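You operate a simulated robot arm through the tools that you are given. There is no shell and no other tool.

The job below is to be done with a simulated robot arm. You get a single attempt, and the scene is never put back.

## Task
Clean the bronze block with the red rag, then grease its top.
Fine: use the grey brush and the yellow tin; put the rag and brush back and close the tin. A coat counts when it lies all over at full strength: go over it till it gets no stronger. What is to be rubbed or washed off counts as gone when no trace of it is left.

The check looks at the end state, three seconds after you hand in, the way a careful person would. Anything else that was tipped, shoved, dropped, spilled or broken makes it a failure.

## Robot
A 7-joint arm with a three-finger gripper, fixed in place. Base frame: the origin is on the floor under the middle of its stand, x ahead of it, y to its left, z up. Readings come in m, degrees, newtons and seconds.
With the tool pointing down near the work surface it reaches from about 0.52 to 0.96 m from the base axis. Its first joint turns from -166.0 to 166.0 degrees. Payload 2.69 kg.
The tool frame sits at the grasp point between the pads (the TCP): z along the fingers, y along the line on which they close. The tips reach 0.029 m beyond it. The gripper opens to 0.12 m; its body begins 0.078 m behind the TCP.
Orientation is that of the tool frame in the base frame, as a unit quaternion [x, y, z, w]. With the fingers straight down and closing along the base's y, the tool's x points along the base's -x, its y along +y and its z along -z.

## Interface
- The arm moves only by the tool step_arm. Its argument "plan" is a list of rows, each a list of 7 numbers: the shift along the base's x, y, z in cm, then the turn, a rotation vector about the base's x, y, z in degrees, then the opening, from 0 (shut) to 1 (fully open). In form: [[x, y, z, ax, ay, az, hand], ...]. A call has 1 to 20 rows; each row is the pose to reach, as a shift and turn from the pose commanded when the call began. Each row takes 0.2 s and may step no farther than 0.05 m and 8.6 degrees from the row before; otherwise, or with a gripper value out of range, the whole call is refused. A pose out of reach is approached as far as the arm can. The call stops where the force on the tool passes 90 N (or 10 N more than at its start, if that is more) or the arm is blocked; 0.2 s more then pass. Each finger travels about 0.1362 m/s and halts on what it meets, pressing with about 45 N; the grip force reading is that of the motor and also rises with nothing between the fingers. The clock runs only during rows and for 0.2 s after the last one: add rows that repeat a pose to give the fingers time. It gives the time, the measured TCP pose, the force on the tool (base axes), the opening and the grip force at its end, in the units of the frame above (readings bear some noise), with the torque about the TCP (base axes, N m) and any sound that the robot's microphone picked up, and new pictures: "views" is both (left out), scene, wrist or none.
- Cameras (640 x 400 px; columns grow to the right, rows downward): "scene" is fixed at [0.0481, -0.499, 1.4748]; the picture's right is [0.50, -0.86, 0.00], its down [-0.45, -0.26, -0.86] and it looks along [0.74, 0.43, -0.52] (base axes); focal length 326 px, centre (320, 200). "wrist" rides on the gripper at [0.063, 0, -0.104] in the tool frame; the picture's right is [0.01, 1.00, 0.00], its down [-0.83, 0.00, -0.56] and it looks along [-0.56, 0.00, 0.83] (tool axes); focal length 275 px, centre (320, 200). There is no depth. A picture from a camera that has moved, and an enlarged one, comes with that camera's place and axes in the base frame and with its lens.
- slide_trunk(by): moves the trunk up (or, below 0, down) by that many m; the arm rides with it, the base frame stays. It gives what a move gives, with no picture.
- close_up(camera, box): a new picture of the part [left, top, right, bottom] of that camera's present view, enlarged. It takes no simulated time.
- job_done(): hands the job in; it is judged then, once.

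Nothing tells you positions but the pictures and the camera data. Unless the task says otherwise, let go and move clear before handing in.

The tools are called after "Emit:" as name(argument=value, ...) on one line, values as JSON. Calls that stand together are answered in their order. step_arm: Moves the arm, as the interface text tells. Its arguments: {"type":"object","properties":{"plan":{"type":"array"},"views":{"type":"string","enum":["both","scene","wrist","none"]}},"required":["plan"]} The other tools are called the same way: slide_trunk (by) moves the trunk up or down; close_up (camera, box) takes an enlarged picture of a part of a camera's view; job_done () hands the job in.

At the start:

```text
time_s: 0.0
eef_pos: [0.3831, -0.3565, 1.2882]
tcp_rot: [0.001, 1.0, 0.0, 0.0]
force: [0.0, -0.5, 0.0]
wrist_torque: [0.02, 0.0, -0.01]
grip_width: 0.1199
finger_force: 0.2
trunk travel left (down, up): [-0.475, 0.111]
```

scene: 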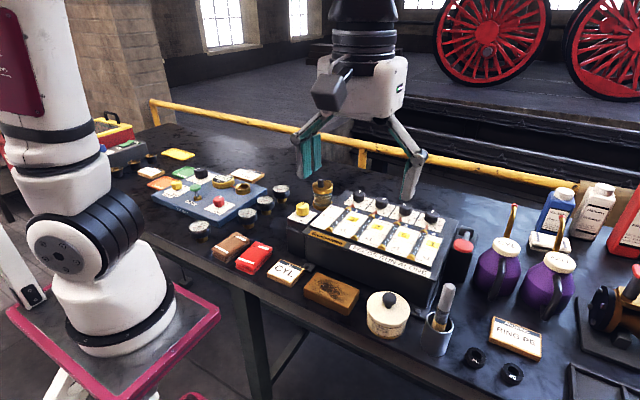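
wrist: 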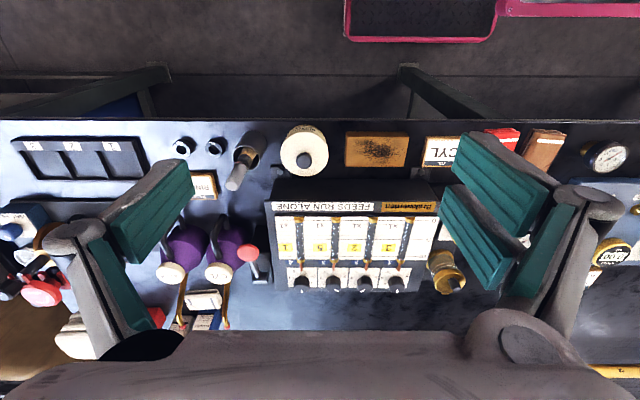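

I see a workbench with a bronze-coloured block with dark stains (beside the "CYL" card), a red rag and a brown rag/block, a cream tin with a black knob, and a grey brush in a holder. I'll take enlarged pictures before moving anything.

Emit:
close_up(camera="scene", box=[180, 200, 380, 325])

Emit:
close_up(camera="scene", box=[340, 260, 564, 400])

Emit:
close_up(camera="wrist", box=[160, 110, 600, 385])

Emit:
close_up(camera="scene", box=[80, 110, 320, 260])

Emit:
close_up(camera="scene", box=[440, 170, 640, 400])

```text
3.20 times, centred on (280, 262) of scene
camera zoom: at [0.0481, -0.499, 1.4748], right [0.5, -0.86, 0.0], down [-0.45, -0.26, -0.86], along [0.74, 0.43, -0.52], focal length 1042 px, centre (448, 0)
```

zoom: 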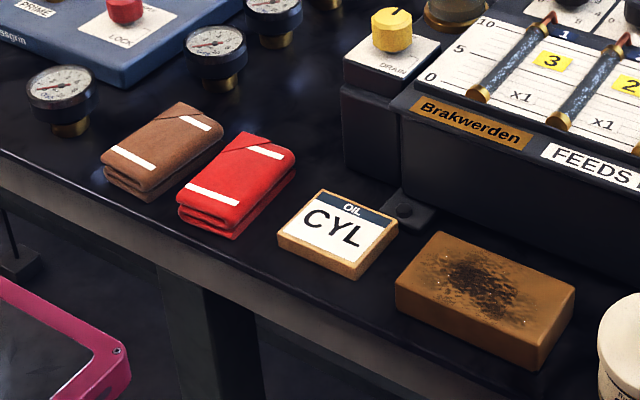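

```text
2.86 times, centred on (452, 330) of scene
camera zoom: at [0.0481, -0.499, 1.4748], right [0.5, -0.86, 0.0], down [-0.45, -0.26, -0.86], along [0.74, 0.43, -0.52], focal length 931 px, centre (-57, -171)
```

zoom: 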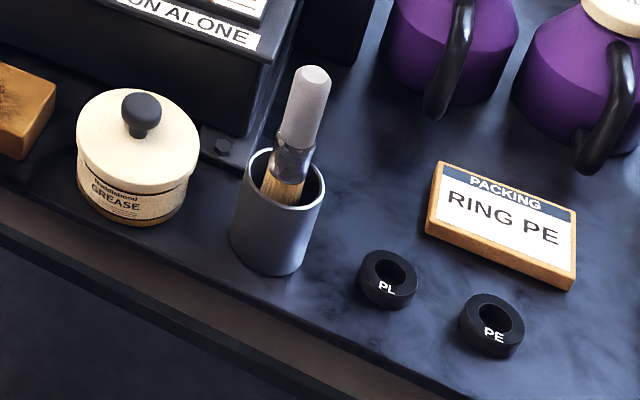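

```text
1.45 times, centred on (380, 248) of wrist
camera zoom: at [0.3198, -0.356, 1.3922], right [-0.01, 1.0, 0.0], down [0.83, 0.0, 0.56], along [0.56, 0.0, -0.83], focal length 400 px, centre (233, 131)
```

zoom: 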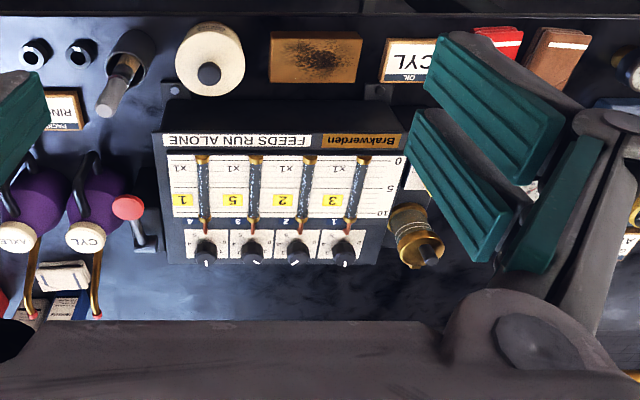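

```text
2.67 times, centred on (200, 185) of scene
camera zoom: at [0.0481, -0.499, 1.4748], right [0.5, -0.86, 0.0], down [-0.45, -0.26, -0.86], along [0.74, 0.43, -0.52], focal length 869 px, centre (640, 240)
```

zoom: 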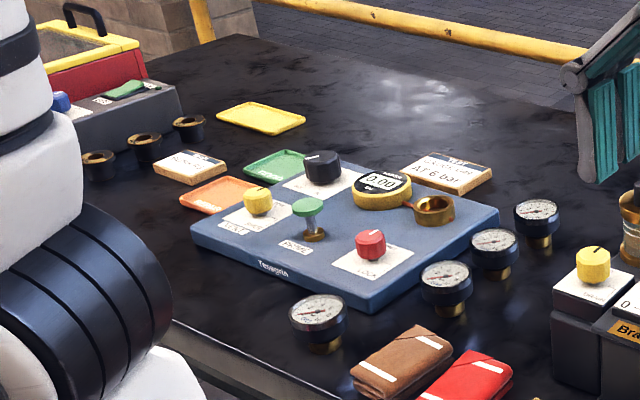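

```text
1.74 times, centred on (540, 285) of scene
camera zoom: at [0.0481, -0.499, 1.4748], right [0.5, -0.86, 0.0], down [-0.45, -0.26, -0.86], along [0.74, 0.43, -0.52], focal length 566 px, centre (-63, 52)
```

zoom: 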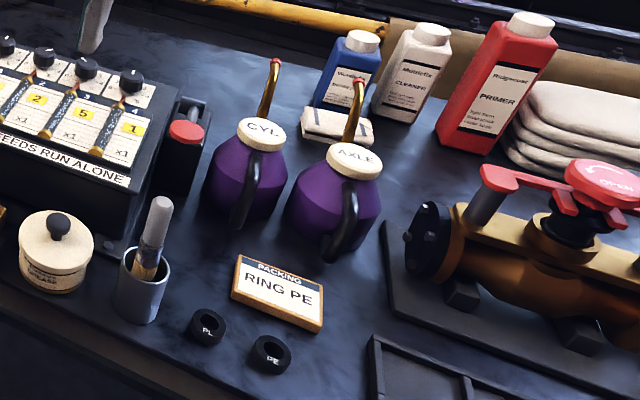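

The bronze block looks to be about at (0.563, -0.235) with its top near z 0.86, the red rag about (0.57, 0.02), and the tin and brush cup to the right of the block. I'll move lower over the block to get a closer view and check these positions.

Emit:
step_arm(plan=[[1.1, 2, -3.1, 0, 0, 0, 1], [2.2, 4, -6.2, 0, 0, 0, 1], [3.3, 6, -9.3, 0, 0, 0, 1], [4.4, 8, -12.4, 0, 0, 0, 1], [5.5, 10, -15.5, 0, 0, 0, 1], [6.7, 12.15, -18.8, 0, 0, 0, 1], [6.7, 12.15, -18.8, 0, 0, 0, 1]], views="both")

```text
time_s: 1.6
eef_pos: [0.4492, -0.2352, 1.0995]
tcp_rot: [-0.001, 1.0, 0.0, 0.0]
force: [0.9, -0.2, -1.2]
wrist_torque: [0.0, -0.03, 0.01]
grip_width: 0.1198
finger_force: 0.0
trunk travel left (down, up): [-0.475, 0.111]
camera wrist: at [0.3868, -0.2334, 1.2042], right [0.0, 1.0, 0.0], down [0.83, 0.0, 0.56], along [0.56, 0.0, -0.83], focal length 275 px, centre (320, 200)
```

scene: 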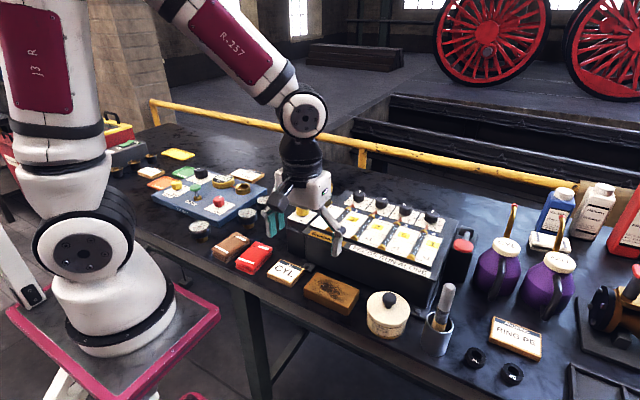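
wrist: 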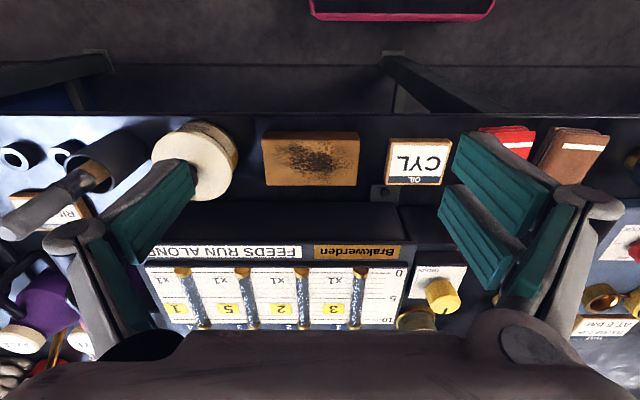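

The arm moves well and the block is in clear view from here. I'll enlarge the block, the rags and the tin to refine positions.

Emit:
close_up(camera="wrist", box=[220, 110, 380, 210])

Emit:
close_up(camera="wrist", box=[380, 100, 640, 260])

Emit:
close_up(camera="wrist", box=[0, 100, 260, 260])

Emit:
close_up(camera="scene", box=[360, 270, 480, 370])

Emit:
close_up(camera="scene", box=[240, 160, 370, 270])

```text
4.00 times, centred on (300, 160) of wrist
camera zoom: at [0.3868, -0.2334, 1.2042], right [0.0, 1.0, 0.0], down [0.83, 0.0, 0.56], along [0.56, 0.0, -0.83], focal length 1101 px, centre (400, 360)
```

zoom: 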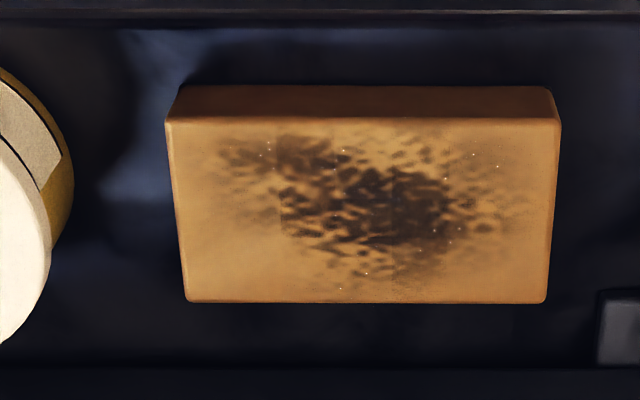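

```text
2.46 times, centred on (510, 180) of wrist
camera zoom: at [0.3868, -0.2334, 1.2042], right [0.0, 1.0, 0.0], down [0.83, 0.0, 0.56], along [0.56, 0.0, -0.83], focal length 678 px, centre (-148, 249)
```

zoom: 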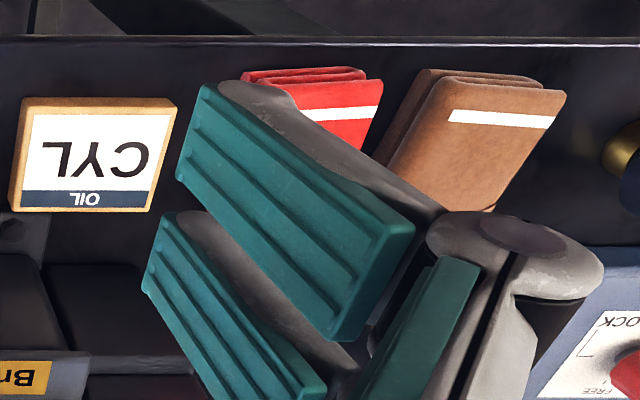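

```text
2.46 times, centred on (130, 180) of wrist
camera zoom: at [0.3868, -0.2334, 1.2042], right [0.0, 1.0, 0.0], down [0.83, 0.0, 0.56], along [0.56, 0.0, -0.83], focal length 678 px, centre (788, 249)
```

zoom: 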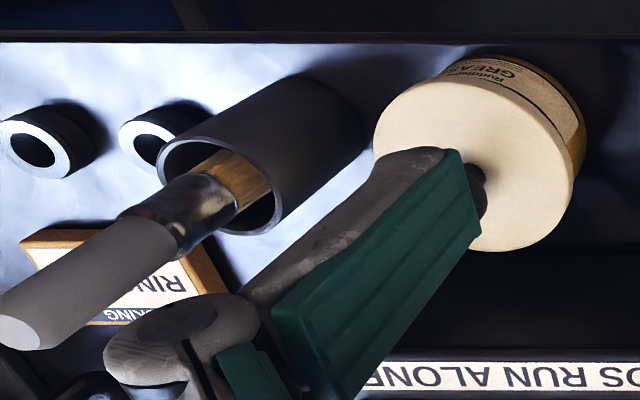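

```text
4.00 times, centred on (420, 320) of scene
camera zoom: at [0.0481, -0.499, 1.4748], right [0.5, -0.86, 0.0], down [-0.45, -0.26, -0.86], along [0.74, 0.43, -0.52], focal length 1303 px, centre (-80, -280)
```

zoom: 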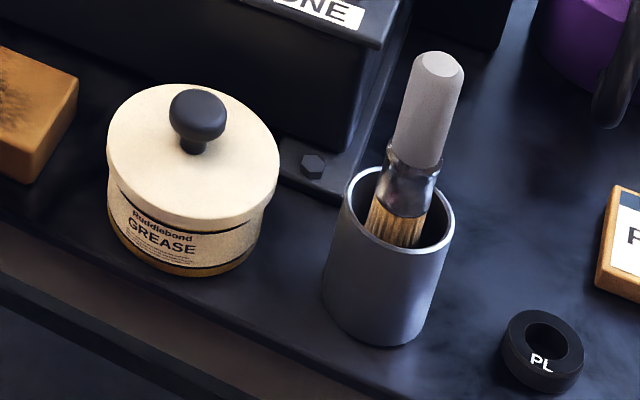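

```text
3.64 times, centred on (305, 215) of scene
camera zoom: at [0.0481, -0.499, 1.4748], right [0.5, -0.86, 0.0], down [-0.45, -0.26, -0.86], along [0.74, 0.43, -0.52], focal length 1184 px, centre (374, 146)
```

zoom: 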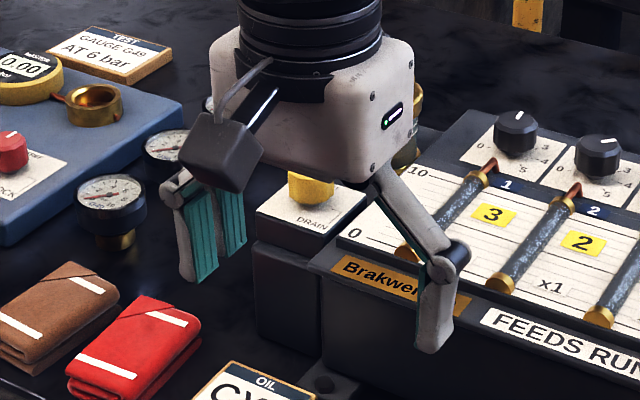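

I'll zoom further on the block and rags in the scene camera for accurate triangulation.

Emit:
close_up(camera="scene", box=[290, 260, 370, 325])

Emit:
close_up(camera="scene", box=[205, 225, 285, 290])

```text
6.15 times, centred on (330, 292) of scene
camera zoom: at [0.0481, -0.499, 1.4748], right [0.5, -0.86, 0.0], down [-0.45, -0.26, -0.86], along [0.74, 0.43, -0.52], focal length 2005 px, centre (258, -369)
```

zoom: 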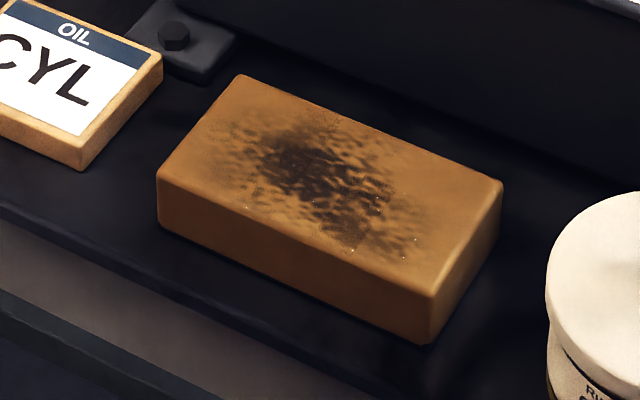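

```text
6.15 times, centred on (245, 258) of scene
camera zoom: at [0.0481, -0.499, 1.4748], right [0.5, -0.86, 0.0], down [-0.45, -0.26, -0.86], along [0.74, 0.43, -0.52], focal length 2005 px, centre (782, -154)
```

zoom: 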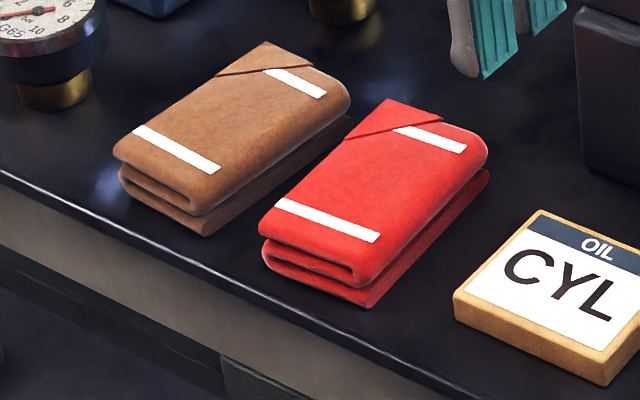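

I now place the table at about z 0.855, the block at x 0.515–0.578, y −0.303–−0.184 with its top near 0.883, and the red rag centred near (0.547, −0.003). The gap between the two rags is narrow, so I'll turn the hand 90° to grip the rag along its length, and move above it.

Emit:
step_arm(plan=[[0.8, 2.0, 0, 0, 0, 8, 1], [1.6, 4.0, 0, 0, 0, 16, 1], [2.5, 6.0, 0, 0, 0, 24, 1], [3.3, 8.0, 0, 0, 0, 32, 1], [4.1, 10.0, 0, 0, 0, 40, 1], [5.0, 12.0, 0, 0, 0, 48, 1], [5.8, 14.0, 0, 0, 0, 56, 1], [6.6, 16.0, 0, 0, 0, 64, 1], [7.5, 18.0, 0, 0, 0, 72, 1], [8.3, 20.0, 0, 0, 0, 80, 1], [9.1, 22.0, 0, 0, 0, 86, 1], [9.8, 23.2, 0, 0, 0, 90, 1], [9.8, 23.2, 0, 0, 0, 90, 1]], views="both")

```text
time_s: 4.4
eef_pos: [0.5477, -0.0035, 1.1011]
tcp_rot: [0.708, -0.706, 0.0, 0.001]
force: [0.0, 0.3, 0.2]
wrist_torque: [0.02, -0.01, 0.0]
grip_width: 0.12
finger_force: 0.1
trunk travel left (down, up): [-0.475, 0.111]
camera wrist: at [0.5483, -0.065, 1.204], right [-1.0, -0.01, 0.0], down [-0.01, 0.83, 0.56], along [0.0, 0.56, -0.83], focal length 275 px, centre (320, 200)
```

scene: 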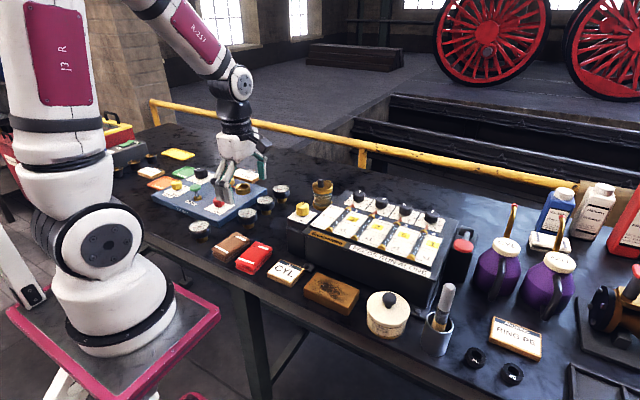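
wrist: 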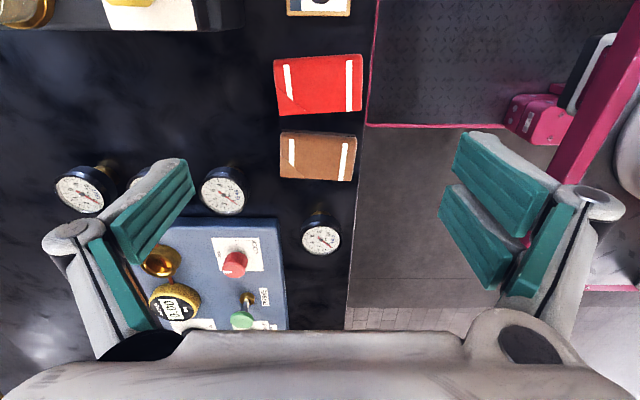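

The hand is turned and centred over the red rag (x 0.500–0.596, y −0.03–0.028), with free space in front and behind. I'll go down to just above the rag and check the finger clearance.

Emit:
step_arm(plan=[[0.0, 0.1, -4, 0, 0, 0, 1], [0.0, 0.2, -8, 0, 0, 0, 1], [0.0, 0.2, -12, 0, 0, 0, 1], [0.0, 0.2, -15, 0, 0, 0, 1], [0.0, 0.2, -15, 0, 0, 0, 1]], views="both")

Emit:
close_up(camera="scene", box=[190, 190, 310, 290])

```text
time_s: 5.6
eef_pos: [0.5456, 0.0002, 0.9504]
tcp_rot: [-0.707, 0.707, 0.0, 0.0]
force: [-0.1, 0.1, 0.7]
wrist_torque: [0.01, -0.01, 0.0]
grip_width: 0.1197
finger_force: 0.1
trunk travel left (down, up): [-0.475, 0.111]
camera wrist: at [0.5458, -0.0617, 1.0534], right [-1.0, -0.01, 0.0], down [0.0, 0.83, 0.56], along [0.0, 0.56, -0.83], focal length 275 px, centre (320, 200)
```

scene: 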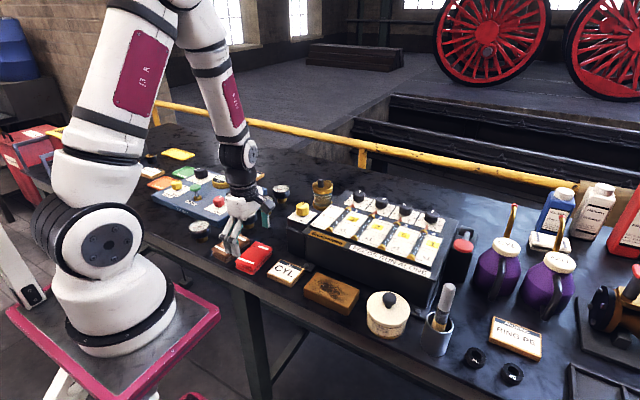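
wrist: 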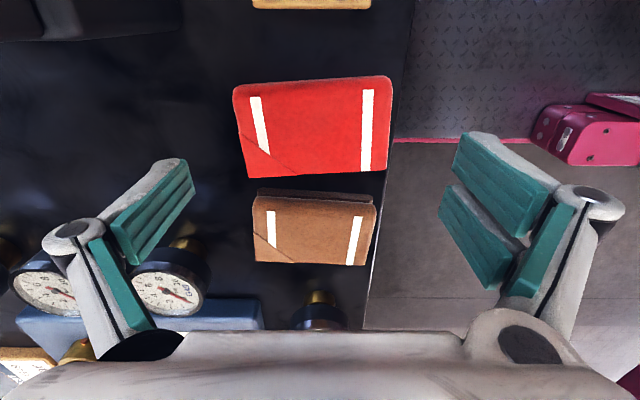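

```text
4.00 times, centred on (250, 240) of scene
camera zoom: at [0.0481, -0.499, 1.4748], right [0.5, -0.86, 0.0], down [-0.45, -0.26, -0.86], along [0.74, 0.43, -0.52], focal length 1303 px, centre (600, 40)
```

zoom: 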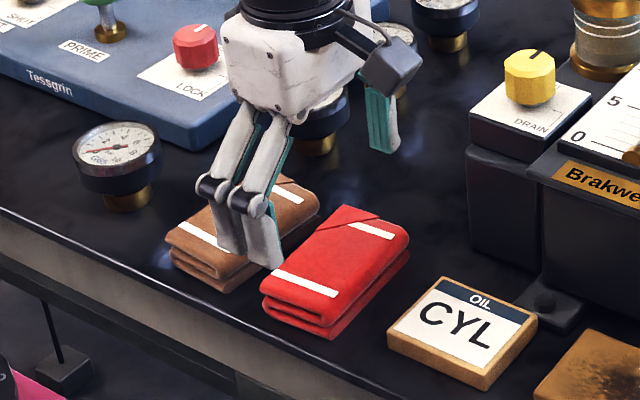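

The rag sits about 4.5° rotated relative to the hand, centred near (0.549, 0.000). I'll align to it and lower the fingers around its two ends, checking partway.

Emit:
step_arm(plan=[[0.2, 0, -1.5, 0, 0, 2.5, 1], [0.35, 0, -3, 0, 0, 4.5, 1], [0.35, 0, -4.2, 0, 0, 4.5, 1], [0.35, 0, -4.2, 0, 0, 4.5, 1]], views="wrist")

Emit:
close_up(camera="scene", box=[200, 200, 300, 290])

```text
time_s: 6.6
eef_pos: [0.5493, -0.0005, 0.9075]
tcp_rot: [0.735, -0.678, 0.0, -0.001]
force: [0.7, 0.4, -0.3]
wrist_torque: [0.01, 0.01, -0.01]
grip_width: 0.1201
finger_force: 0.0
trunk travel left (down, up): [-0.475, 0.111]
camera wrist: at [0.5554, -0.0627, 1.0116], right [-1.0, -0.08, 0.0], down [-0.07, 0.83, 0.56], along [-0.05, 0.55, -0.83], focal length 275 px, centre (320, 200)
```

wrist: 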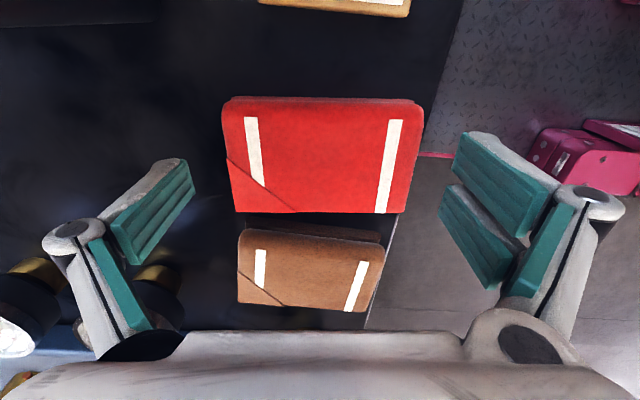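

```text
4.44 times, centred on (250, 245) of scene
camera zoom: at [0.0481, -0.499, 1.4748], right [0.5, -0.86, 0.0], down [-0.45, -0.26, -0.86], along [0.74, 0.43, -0.52], focal length 1448 px, centre (631, 0)
```

zoom: 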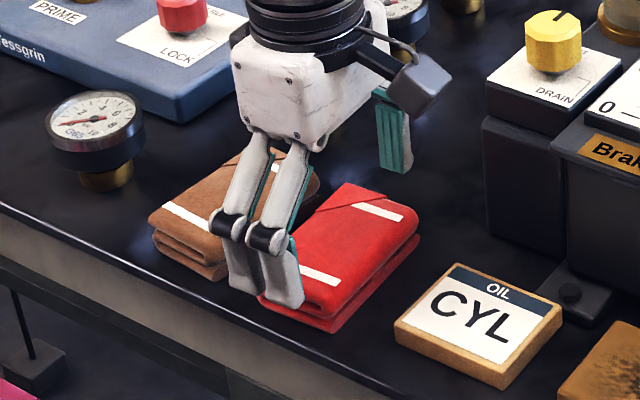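

The hand is now aligned and centred on the rag with clearance at both ends. I'll lower the tips around the rag and close the fingers.

Emit:
step_arm(plan=[[0, -0.2, -0.7, 0, 0, 0, 1], [0, -0.2, -1.3, 0, 0, 0, 1], [0, -0.2, -1.3, 0, 0, 0, 1]], views="wrist")

Emit:
close_up(camera="scene", box=[200, 200, 300, 290])

```text
time_s: 7.4
eef_pos: [0.552, -0.0029, 0.8931]
tcp_rot: [0.735, -0.678, 0.0, 0.0]
force: [-0.5, -0.2, 0.3]
wrist_torque: [-0.02, 0.0, 0.02]
grip_width: 0.1202
finger_force: 0.1
trunk travel left (down, up): [-0.475, 0.111]
camera wrist: at [0.5563, -0.0646, 0.9987], right [-1.0, -0.08, 0.0], down [-0.07, 0.83, 0.56], along [-0.05, 0.55, -0.83], focal length 275 px, centre (320, 200)
```

wrist: 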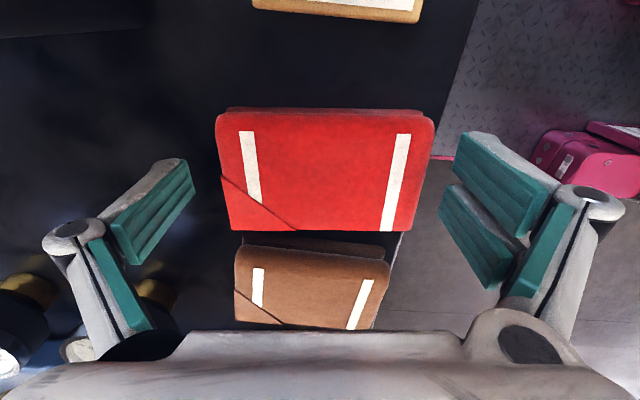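

```text
4.44 times, centred on (250, 245) of scene
camera zoom: at [0.0481, -0.499, 1.4748], right [0.5, -0.86, 0.0], down [-0.45, -0.26, -0.86], along [0.74, 0.43, -0.52], focal length 1448 px, centre (631, 0)
```

zoom: 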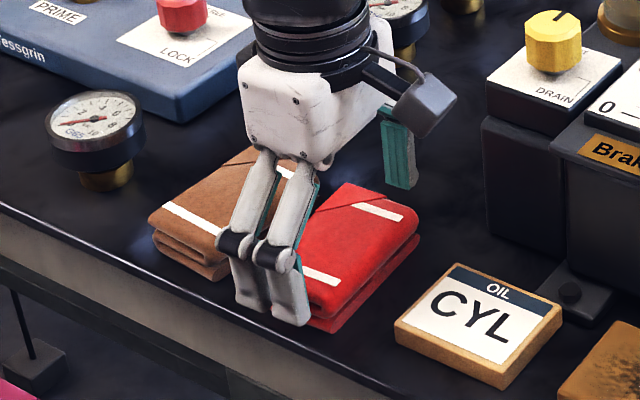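

The fingers straddle the rag at both ends. Now I close and hold.

Emit:
step_arm(plan=[[0, 0, 0, 0, 0, 0, 0.85], [0, 0, 0, 0, 0, 0, 0.7], [0, 0, 0, 0, 0, 0, 0.5], [0, 0, 0, 0, 0, 0, 0.5], [0, 0, 0, 0, 0, 0, 0.5]], views="wrist")

Emit:
close_up(camera="scene", box=[200, 200, 300, 290])

```text
time_s: 8.6
eef_pos: [0.551, -0.003, 0.8954]
tcp_rot: [0.734, -0.679, 0.0, 0.0]
force: [0.4, 0.0, 6.6]
wrist_torque: [-0.06, 0.23, -0.05]
grip_width: 0.0944
finger_force: 44.7
trunk travel left (down, up): [-0.475, 0.111]
camera wrist: at [0.5563, -0.0645, 0.9989], right [-1.0, -0.08, 0.0], down [-0.07, 0.83, 0.56], along [-0.05, 0.55, -0.83], focal length 275 px, centre (320, 200)
```

wrist: 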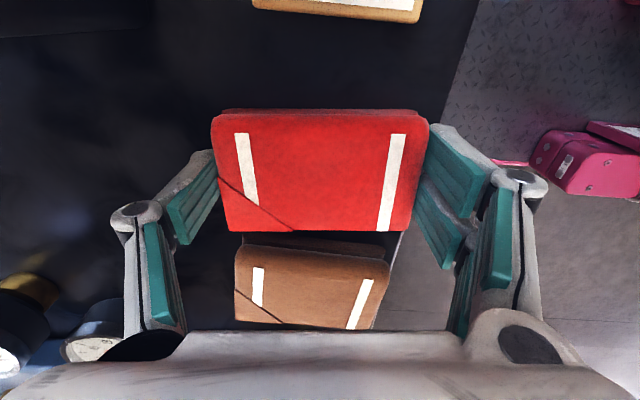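

```text
4.44 times, centred on (250, 245) of scene
camera zoom: at [0.0481, -0.499, 1.4748], right [0.5, -0.86, 0.0], down [-0.45, -0.26, -0.86], along [0.74, 0.43, -0.52], focal length 1448 px, centre (631, 0)
```

zoom: 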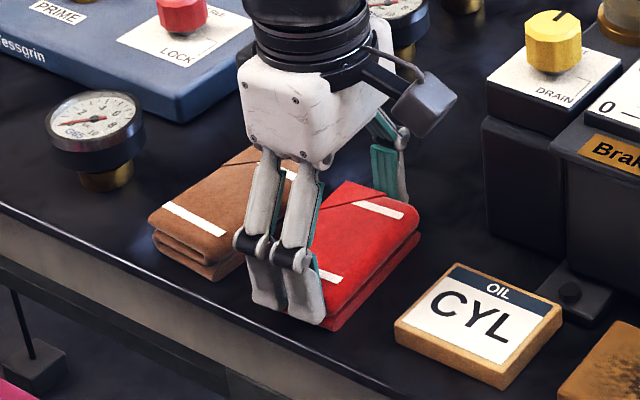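

The rag is gripped at a width of 0.094 m with 45 N. I'll lift it straight up and check that it hangs level.

Emit:
step_arm(plan=[[0, 0, 2, 0, 0, 0, 0.5], [0, 0, 5, 0, 0, 0, 0.5], [0, 0, 9, 0, 0, 0, 0.5], [0, 0, 12, 0, 0, 0, 0.5], [0, 0, 12, 0, 0, 0, 0.5]], views="both")

Emit:
close_up(camera="scene", box=[190, 150, 350, 270])

```text
time_s: 9.8
eef_pos: [0.5498, -0.0024, 1.0175]
tcp_rot: [0.735, -0.678, 0.0, 0.0]
force: [-0.4, 0.1, -0.8]
wrist_torque: [0.02, -0.03, 0.0]
grip_width: 0.0942
finger_force: 45.3
trunk travel left (down, up): [-0.475, 0.111]
camera wrist: at [0.5555, -0.0643, 1.1206], right [-1.0, -0.08, 0.0], down [-0.07, 0.83, 0.56], along [-0.05, 0.55, -0.83], focal length 275 px, centre (320, 200)
```

scene: 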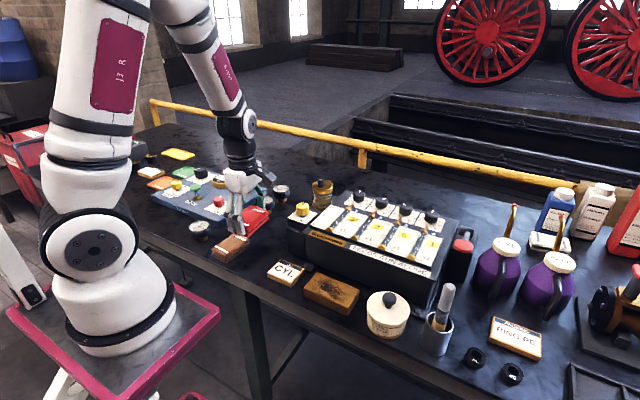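
wrist: 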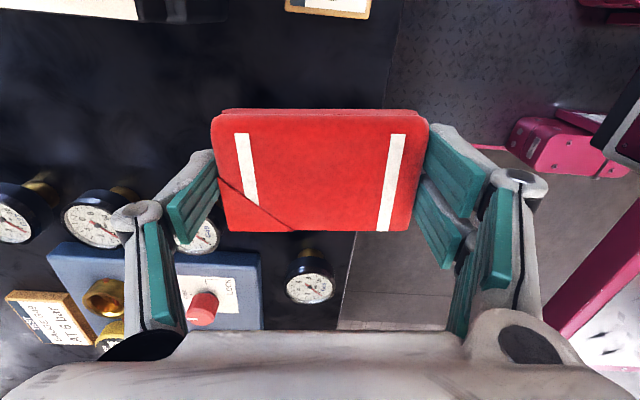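

```text
3.33 times, centred on (270, 210) of scene
camera zoom: at [0.0481, -0.499, 1.4748], right [0.5, -0.86, 0.0], down [-0.45, -0.26, -0.86], along [0.74, 0.43, -0.52], focal length 1086 px, centre (487, 167)
```

zoom: 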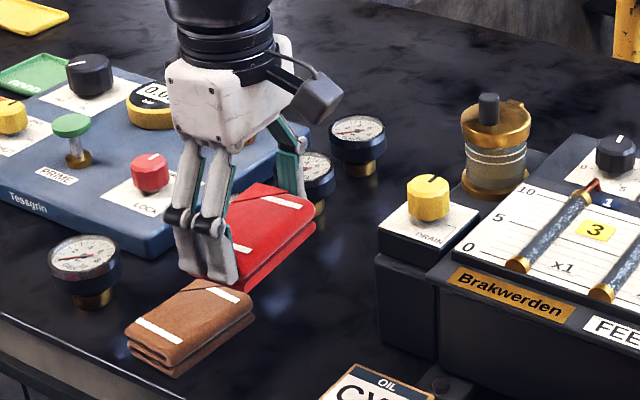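

The rag is held rigidly and level, with its underside about 1 cm beyond the finger tips. I'll raise a little, carry it over the block and turn back so its long side runs along the block.

Emit:
step_arm(plan=[[0, 0, 3, 0, 0, 0, 0.5], [-0.3, -2.0, 4, 0, 0, -7.9, 0.5], [-0.3, -4.0, 4, 0, 0, -15.8, 0.5], [-0.3, -6.0, 4, 0, 0, -23.7, 0.5], [-0.3, -8.0, 4, 0, 0, -31.6, 0.5], [-0.3, -10.0, 4, 0, 0, -39.5, 0.5], [-0.3, -12.0, 4, 0, 0, -47.4, 0.5], [-0.3, -14.0, 4, 0, 0, -55.3, 0.5], [-0.3, -16.0, 4, 0, 0, -63.2, 0.5], [-0.3, -18.0, 4, 0, 0, -71.1, 0.5], [-0.3, -20.0, 4, 0, 0, -79, 0.5], [-0.3, -22.0, 4, 0, 0, -86.9, 0.5], [-0.3, -24.0, 4, 0, 0, -94.5, 0.5], [-0.3, -24.0, 4, 0, 0, -94.5, 0.5]], views="both")

```text
time_s: 12.8
eef_pos: [0.5469, -0.2424, 1.056]
tcp_rot: [0.0, 1.0, 0.0, 0.001]
force: [0.2, 0.5, -0.2]
wrist_torque: [0.02, 0.02, -0.01]
grip_width: 0.0942
finger_force: 45.2
trunk travel left (down, up): [-0.475, 0.111]
camera wrist: at [0.4845, -0.2412, 1.1598], right [0.0, 1.0, 0.0], down [0.83, 0.0, 0.56], along [0.56, 0.0, -0.83], focal length 275 px, centre (320, 200)
```

scene: 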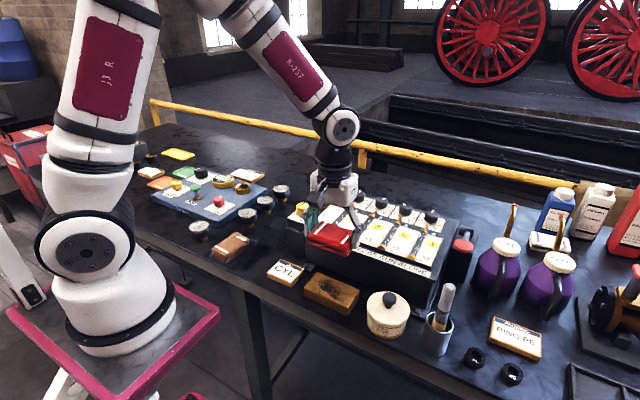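
wrist: 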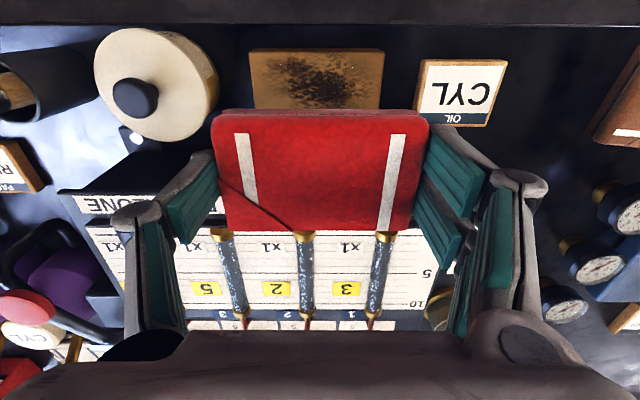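

The rag is over the block, and the machine behind stays clear of the hand. I'll descend to just above the block's top.

Emit:
step_arm(plan=[[0, 0, -4, 0, 0, 0, 0.5], [0, 0, -8, 0, 0, 0, 0.5], [0, 0, -11, 0, 0, 0, 0.5], [0, 0, -11, 0, 0, 0, 0.5]], views="both")

Emit:
close_up(camera="scene", box=[270, 220, 410, 330])

```text
time_s: 13.8
eef_pos: [0.548, -0.2437, 0.945]
tcp_rot: [-0.001, 1.0, 0.0, 0.0]
force: [0.5, 0.2, -0.2]
wrist_torque: [-0.02, -0.02, 0.0]
grip_width: 0.0942
finger_force: 44.5
trunk travel left (down, up): [-0.475, 0.111]
camera wrist: at [0.4853, -0.2428, 1.0485], right [-0.01, 1.0, 0.0], down [0.83, 0.0, 0.56], along [0.56, 0.0, -0.83], focal length 275 px, centre (320, 200)
```

scene: 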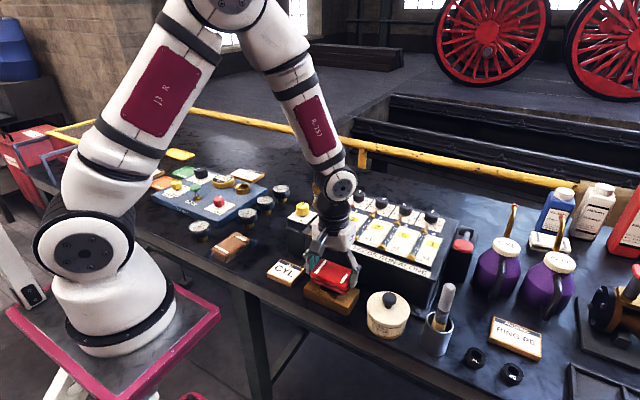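
wrist: 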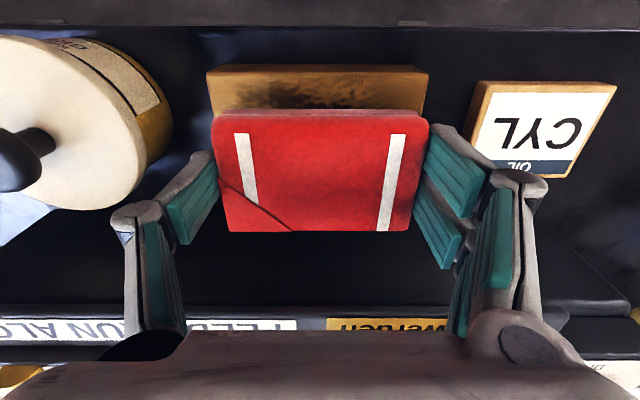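

```text
3.64 times, centred on (340, 275) of scene
camera zoom: at [0.0481, -0.499, 1.4748], right [0.5, -0.86, 0.0], down [-0.45, -0.26, -0.86], along [0.74, 0.43, -0.52], focal length 1184 px, centre (247, -73)
```

zoom: 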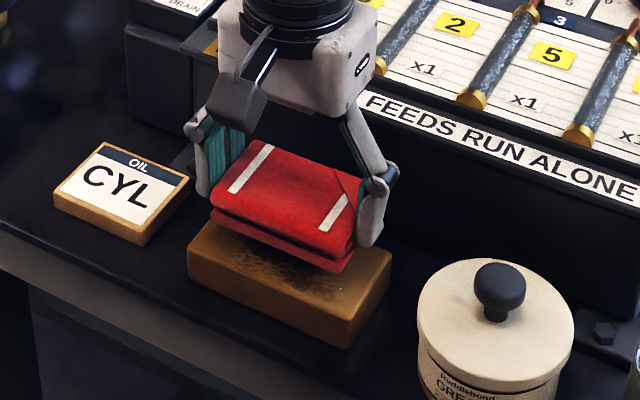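

The rag hovers about 2 cm above the block. I'll lower slowly until I feel contact.

Emit:
step_arm(plan=[[0, 0, -0.8, 0, 0, 0, 0.5], [0, 0, -1.5, 0, 0, 0, 0.5], [0, 0, -1.9, 0, 0, 0, 0.5], [0, 0, -2.1, 0, 0, 0, 0.5], [0, 0, -2.1, 0, 0, 0, 0.5]], views="none")

```text
time_s: 15.0
eef_pos: [0.5475, -0.2439, 0.9269]
tcp_rot: [0.0, 1.0, -0.001, 0.002]
force: [-1.9, 5.5, 46.1]
wrist_torque: [0.42, 0.33, -0.02]
grip_width: 0.0943
finger_force: 44.7
trunk travel left (down, up): [-0.475, 0.111]
```

Contact came at about 46 N with the TCP near 0.927. I'll ease to a lighter pressure and scrub over the whole top.

Emit:
step_arm(plan=[[0, 0, 0.15, 0, 0, 0, 0.5], [-1, 0, 0.15, 0, 0, 0, 0.5], [-1, -1.4, 0.15, 0, 0, 0, 0.5], [-1, 0.2, 0.15, 0, 0, 0, 0.5], [-1, 1.8, 0.15, 0, 0, 0, 0.5], [0, 1.8, 0.15, 0, 0, 0, 0.5], [0, 0.2, 0.15, 0, 0, 0, 0.5], [0, -1.4, 0.15, 0, 0, 0, 0.5], [1, -1.4, 0.15, 0, 0, 0, 0.5], [1, 0.2, 0.15, 0, 0, 0, 0.5], [1, 1.8, 0.15, 0, 0, 0, 0.5], [0, 1.2, 0.15, 0, 0, 0, 0.5], [0, -1, 0.15, 0, 0, 0, 0.5], [0, 0, 0.15, 0, 0, 0, 0.5]], views="both")

Emit:
close_up(camera="scene", box=[270, 220, 410, 330])

```text
time_s: 18.0
eef_pos: [0.5473, -0.2415, 0.9257]
tcp_rot: [0.0, 1.0, 0.0, 0.0]
force: [-1.6, -3.3, 5.6]
wrist_torque: [-0.15, -0.06, -0.04]
grip_width: 0.0941
finger_force: 44.8
trunk travel left (down, up): [-0.475, 0.111]
camera wrist: at [0.4844, -0.2415, 1.0294], right [0.0, 1.0, 0.0], down [0.83, 0.0, 0.56], along [0.56, 0.0, -0.83], focal length 275 px, centre (320, 200)
```

scene: 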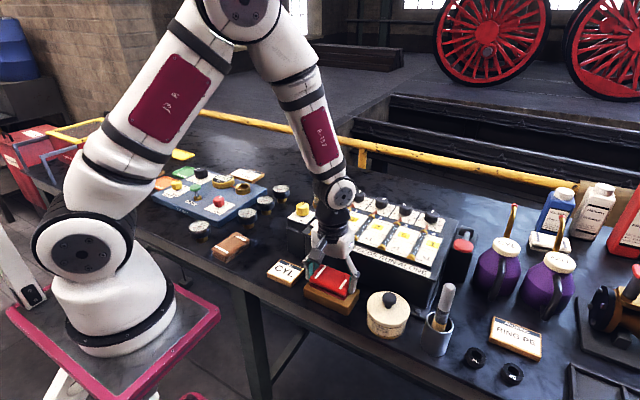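
wrist: 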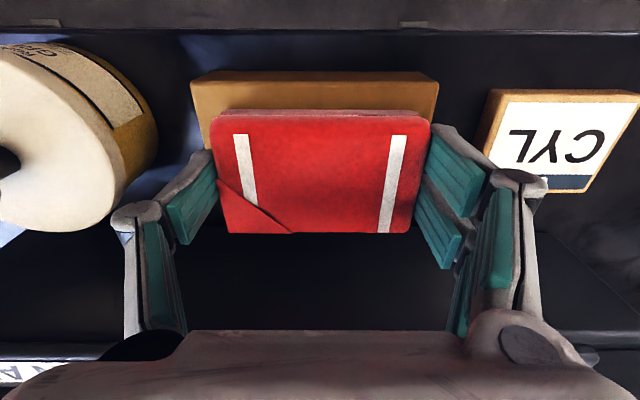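

```text
3.64 times, centred on (340, 275) of scene
camera zoom: at [0.0481, -0.499, 1.4748], right [0.5, -0.86, 0.0], down [-0.45, -0.26, -0.86], along [0.74, 0.43, -0.52], focal length 1184 px, centre (247, -73)
```

zoom: 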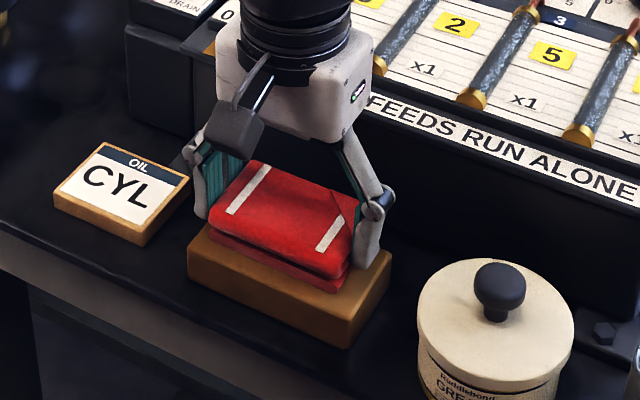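

The visible part of the top is already clean and the block has not moved. I'll do another thorough pass with slightly more pressure.

Emit:
step_arm(plan=[[0, 0, -0.1, 0, 0, 0, 0.5], [-1.2, 0, -0.1, 0, 0, 0, 0.5], [-1.2, -1.5, -0.1, 0, 0, 0, 0.5], [-1.2, 0.2, -0.1, 0, 0, 0, 0.5], [-1.2, 1.8, -0.1, 0, 0, 0, 0.5], [-0.4, 1.8, -0.1, 0, 0, 0, 0.5], [-0.4, 0.2, -0.1, 0, 0, 0, 0.5], [-0.4, -1.5, -0.1, 0, 0, 0, 0.5], [0.4, -1.5, -0.1, 0, 0, 0, 0.5], [0.4, 0.2, -0.1, 0, 0, 0, 0.5], [0.4, 1.8, -0.1, 0, 0, 0, 0.5], [1.2, 1.8, -0.1, 0, 0, 0, 0.5], [1.2, 0.2, -0.1, 0, 0, 0, 0.5], [1.2, -1.5, -0.1, 0, 0, 0, 0.5], [0.2, -0.5, -0.1, 0, 0, 0, 0.5], [0, 0, 2, 0, 0, 0, 0.5], [0, 0, 6, 0, 0, 0, 0.5], [0, 0, 10, 0, 0, 0, 0.5], [0, 0, 13, 0, 0, 0, 0.5]], views="both")

Emit:
close_up(camera="wrist", box=[200, 20, 440, 130])

Emit:
close_up(camera="scene", box=[270, 240, 390, 330])

```text
time_s: 22.0
eef_pos: [0.5474, -0.2419, 1.0554]
tcp_rot: [-0.001, 1.0, 0.0, 0.001]
force: [0.7, -0.3, -0.9]
wrist_torque: [0.02, 0.03, 0.01]
grip_width: 0.094
finger_force: 45.1
trunk travel left (down, up): [-0.475, 0.111]
camera wrist: at [0.4852, -0.2426, 1.1587], right [-0.01, 1.0, 0.0], down [0.83, 0.01, 0.56], along [0.56, 0.0, -0.83], focal length 275 px, centre (320, 200)
```

scene: 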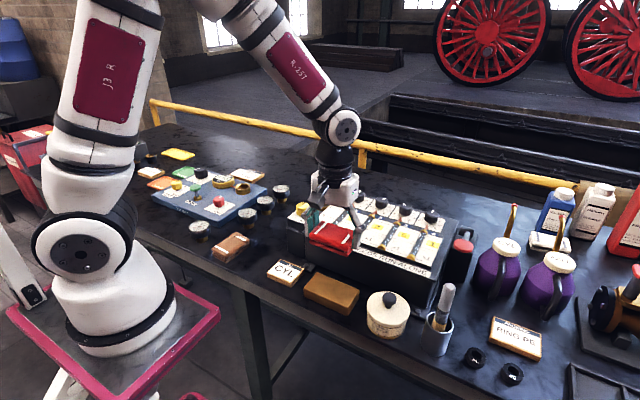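
wrist: 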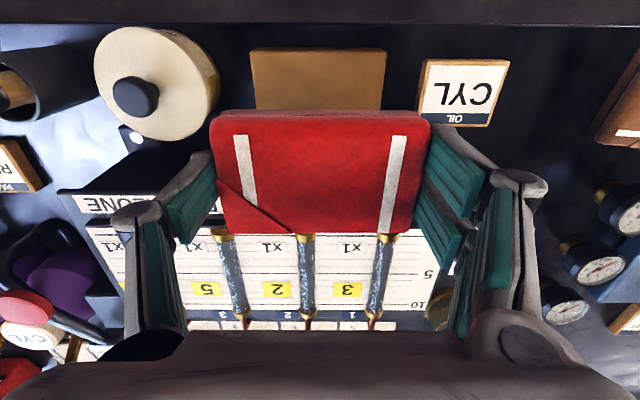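

```text
2.67 times, centred on (320, 75) of wrist
camera zoom: at [0.4852, -0.2426, 1.1587], right [-0.01, 1.0, 0.0], down [0.83, 0.01, 0.56], along [0.56, 0.0, -0.83], focal length 734 px, centre (320, 533)
```

zoom: 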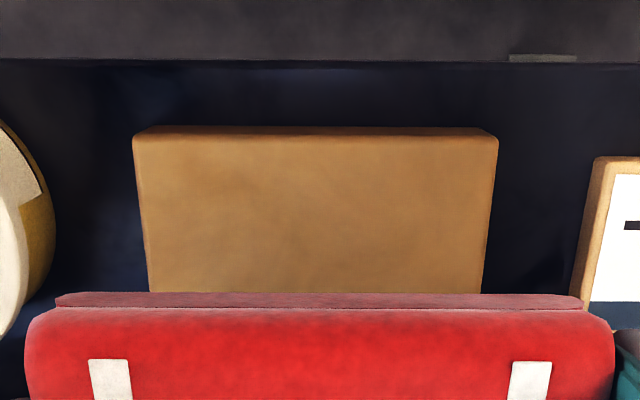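

```text
4.44 times, centred on (330, 285) of scene
camera zoom: at [0.0481, -0.499, 1.4748], right [0.5, -0.86, 0.0], down [-0.45, -0.26, -0.86], along [0.74, 0.43, -0.52], focal length 1448 px, centre (276, -178)
```

zoom: 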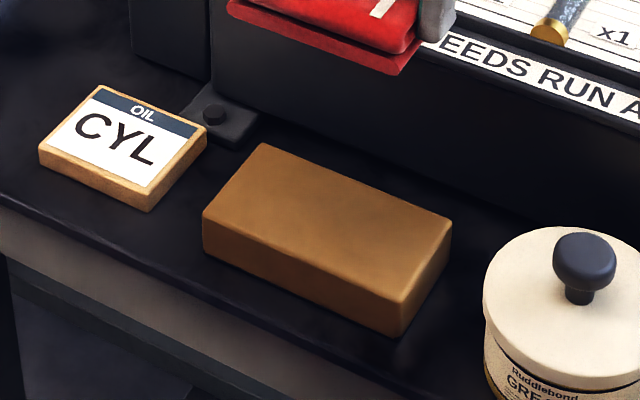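

The top looks clean. I'll zoom in tightly to check for faint traces.

Emit:
close_up(camera="scene", box=[300, 265, 364, 305])

Emit:
close_up(camera="wrist", box=[245, 35, 395, 125])

```text
10.00 times, centred on (332, 285) of scene
camera zoom: at [0.0481, -0.499, 1.4748], right [0.5, -0.86, 0.0], down [-0.45, -0.26, -0.86], along [0.74, 0.43, -0.52], focal length 3257 px, centre (200, -650)
```

zoom: 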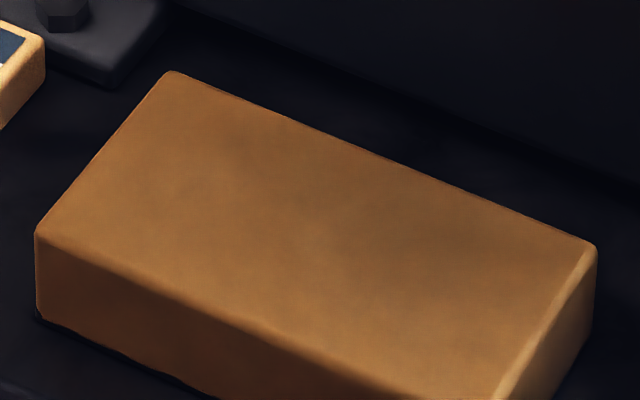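

```text
4.27 times, centred on (320, 80) of wrist
camera zoom: at [0.4852, -0.2426, 1.1587], right [-0.01, 1.0, 0.0], down [0.83, 0.01, 0.56], along [0.56, 0.0, -0.83], focal length 1174 px, centre (320, 712)
```

zoom: 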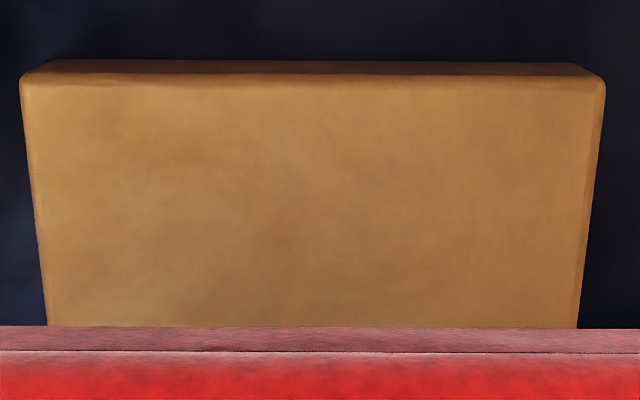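

Only very faint shading is left, which may be texture or residue. I'll do one more firm pass to make sure.

Emit:
step_arm(plan=[[0, 0, -4.5, 0, 0, 0, 0.5], [0, 0, -9, 0, 0, 0, 0.5], [0, 0, -12, 0, 0, 0, 0.5], [0, 0, -13.1, 0, 0, 0, 0.5], [0, 0, -13.2, 0, 0, 0, 0.5], [0, 0, -13.2, 0, 0, 0, 0.5]], views="none")

```text
time_s: 23.4
eef_pos: [0.5478, -0.2429, 0.9246]
tcp_rot: [0.001, 1.0, 0.0, 0.001]
force: [-1.9, 1.4, 17.1]
wrist_torque: [0.59, 0.14, -0.01]
grip_width: 0.0939
finger_force: 44.6
trunk travel left (down, up): [-0.475, 0.111]
```

Emit:
step_arm(plan=[[-1.2, 0, 0, 0, 0, 0, 0.5], [-1.2, -1.5, 0, 0, 0, 0, 0.5], [-1.2, 0.2, 0, 0, 0, 0, 0.5], [-1.2, 1.8, 0, 0, 0, 0, 0.5], [-0.4, 1.8, 0, 0, 0, 0, 0.5], [-0.4, 0.2, 0, 0, 0, 0, 0.5], [-0.4, -1.5, 0, 0, 0, 0, 0.5], [0.4, -1.5, 0, 0, 0, 0, 0.5], [0.4, 0.2, 0, 0, 0, 0, 0.5], [0.4, 1.8, 0, 0, 0, 0, 0.5], [1.2, 1.8, 0, 0, 0, 0, 0.5], [1.2, 0.2, 0, 0, 0, 0, 0.5], [1.2, -1.5, 0, 0, 0, 0, 0.5], [-1.2, -1.5, 0, 0, 0, 0, 0.5], [1.0, -0.5, 0, 0, 0, 0, 0.5], [-1.0, 0.5, 0, 0, 0, 0, 0.5], [1.0, 1.5, 0, 0, 0, 0, 0.5], [-1.0, 1.8, 0, 0, 0, 0, 0.5], [0, 0, 0, 0, 0, 0, 0.5]], views="none")

Emit:
step_arm(plan=[[0, 0, 4, 0, 0, 0, 0.5], [0, 0, 8.5, 0, 0, 0, 0.5], [0, 0, 13.2, 0, 0, 0, 0.5], [0, 0, 13.2, 0, 0, 0, 0.5]], views="both")

Emit:
close_up(camera="scene", box=[300, 265, 364, 305])

Emit:
close_up(camera="wrist", box=[245, 35, 395, 125])

```text
time_s: 27.4
eef_pos: [0.548, -0.2408, 0.9233]
tcp_rot: [-0.001, 1.0, 0.001, -0.001]
force: [-1.6, 2.3, 7.8]
wrist_torque: [0.46, -0.05, 0.1]
grip_width: 0.0942
finger_force: 45.4
trunk travel left (down, up): [-0.475, 0.111]
```

```text
time_s: 28.4
eef_pos: [0.5486, -0.2412, 1.0558]
tcp_rot: [-0.001, 1.0, 0.0, 0.0]
force: [-0.2, -0.4, -1.2]
wrist_torque: [-0.03, 0.0, -0.06]
grip_width: 0.0943
finger_force: 45.1
trunk travel left (down, up): [-0.475, 0.111]
camera wrist: at [0.4857, -0.2403, 1.1597], right [-0.01, 1.0, 0.0], down [0.83, 0.0, 0.56], along [0.56, 0.0, -0.83], focal length 275 px, centre (320, 200)
```

scene: 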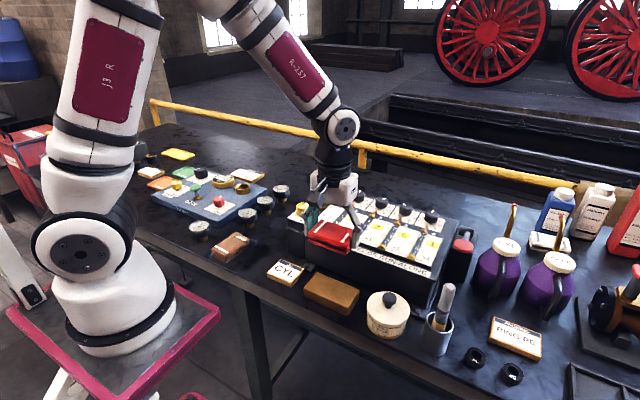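
wrist: 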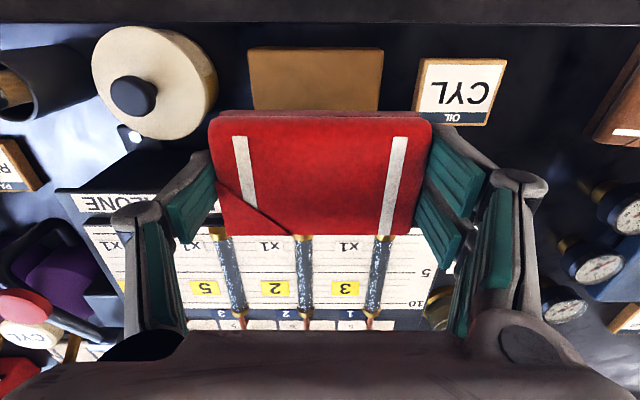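

```text
10.00 times, centred on (332, 285) of scene
camera zoom: at [0.0481, -0.499, 1.4748], right [0.5, -0.86, 0.0], down [-0.45, -0.26, -0.86], along [0.74, 0.43, -0.52], focal length 3257 px, centre (200, -650)
```

zoom: 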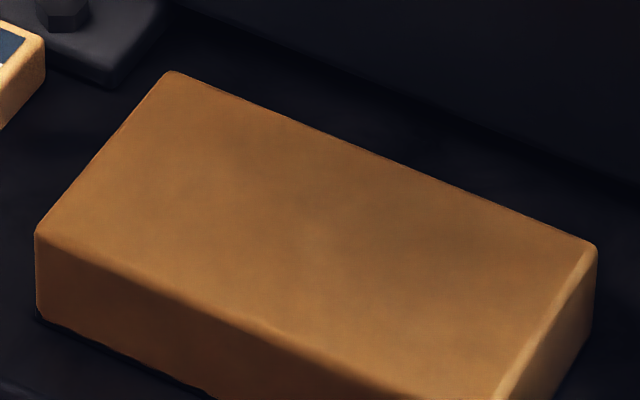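

```text
4.27 times, centred on (320, 80) of wrist
camera zoom: at [0.4857, -0.2403, 1.1597], right [-0.01, 1.0, 0.0], down [0.83, 0.0, 0.56], along [0.56, 0.0, -0.83], focal length 1174 px, centre (320, 712)
```

zoom: 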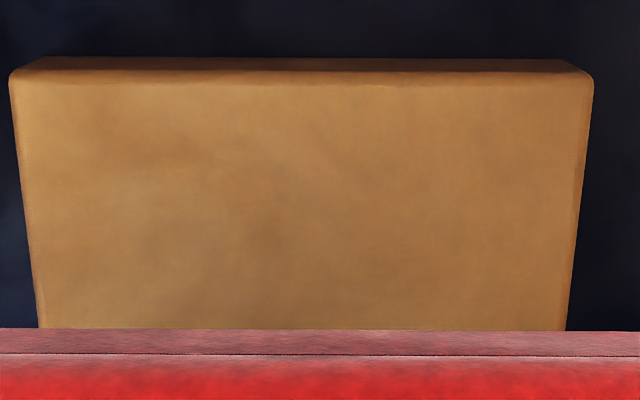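

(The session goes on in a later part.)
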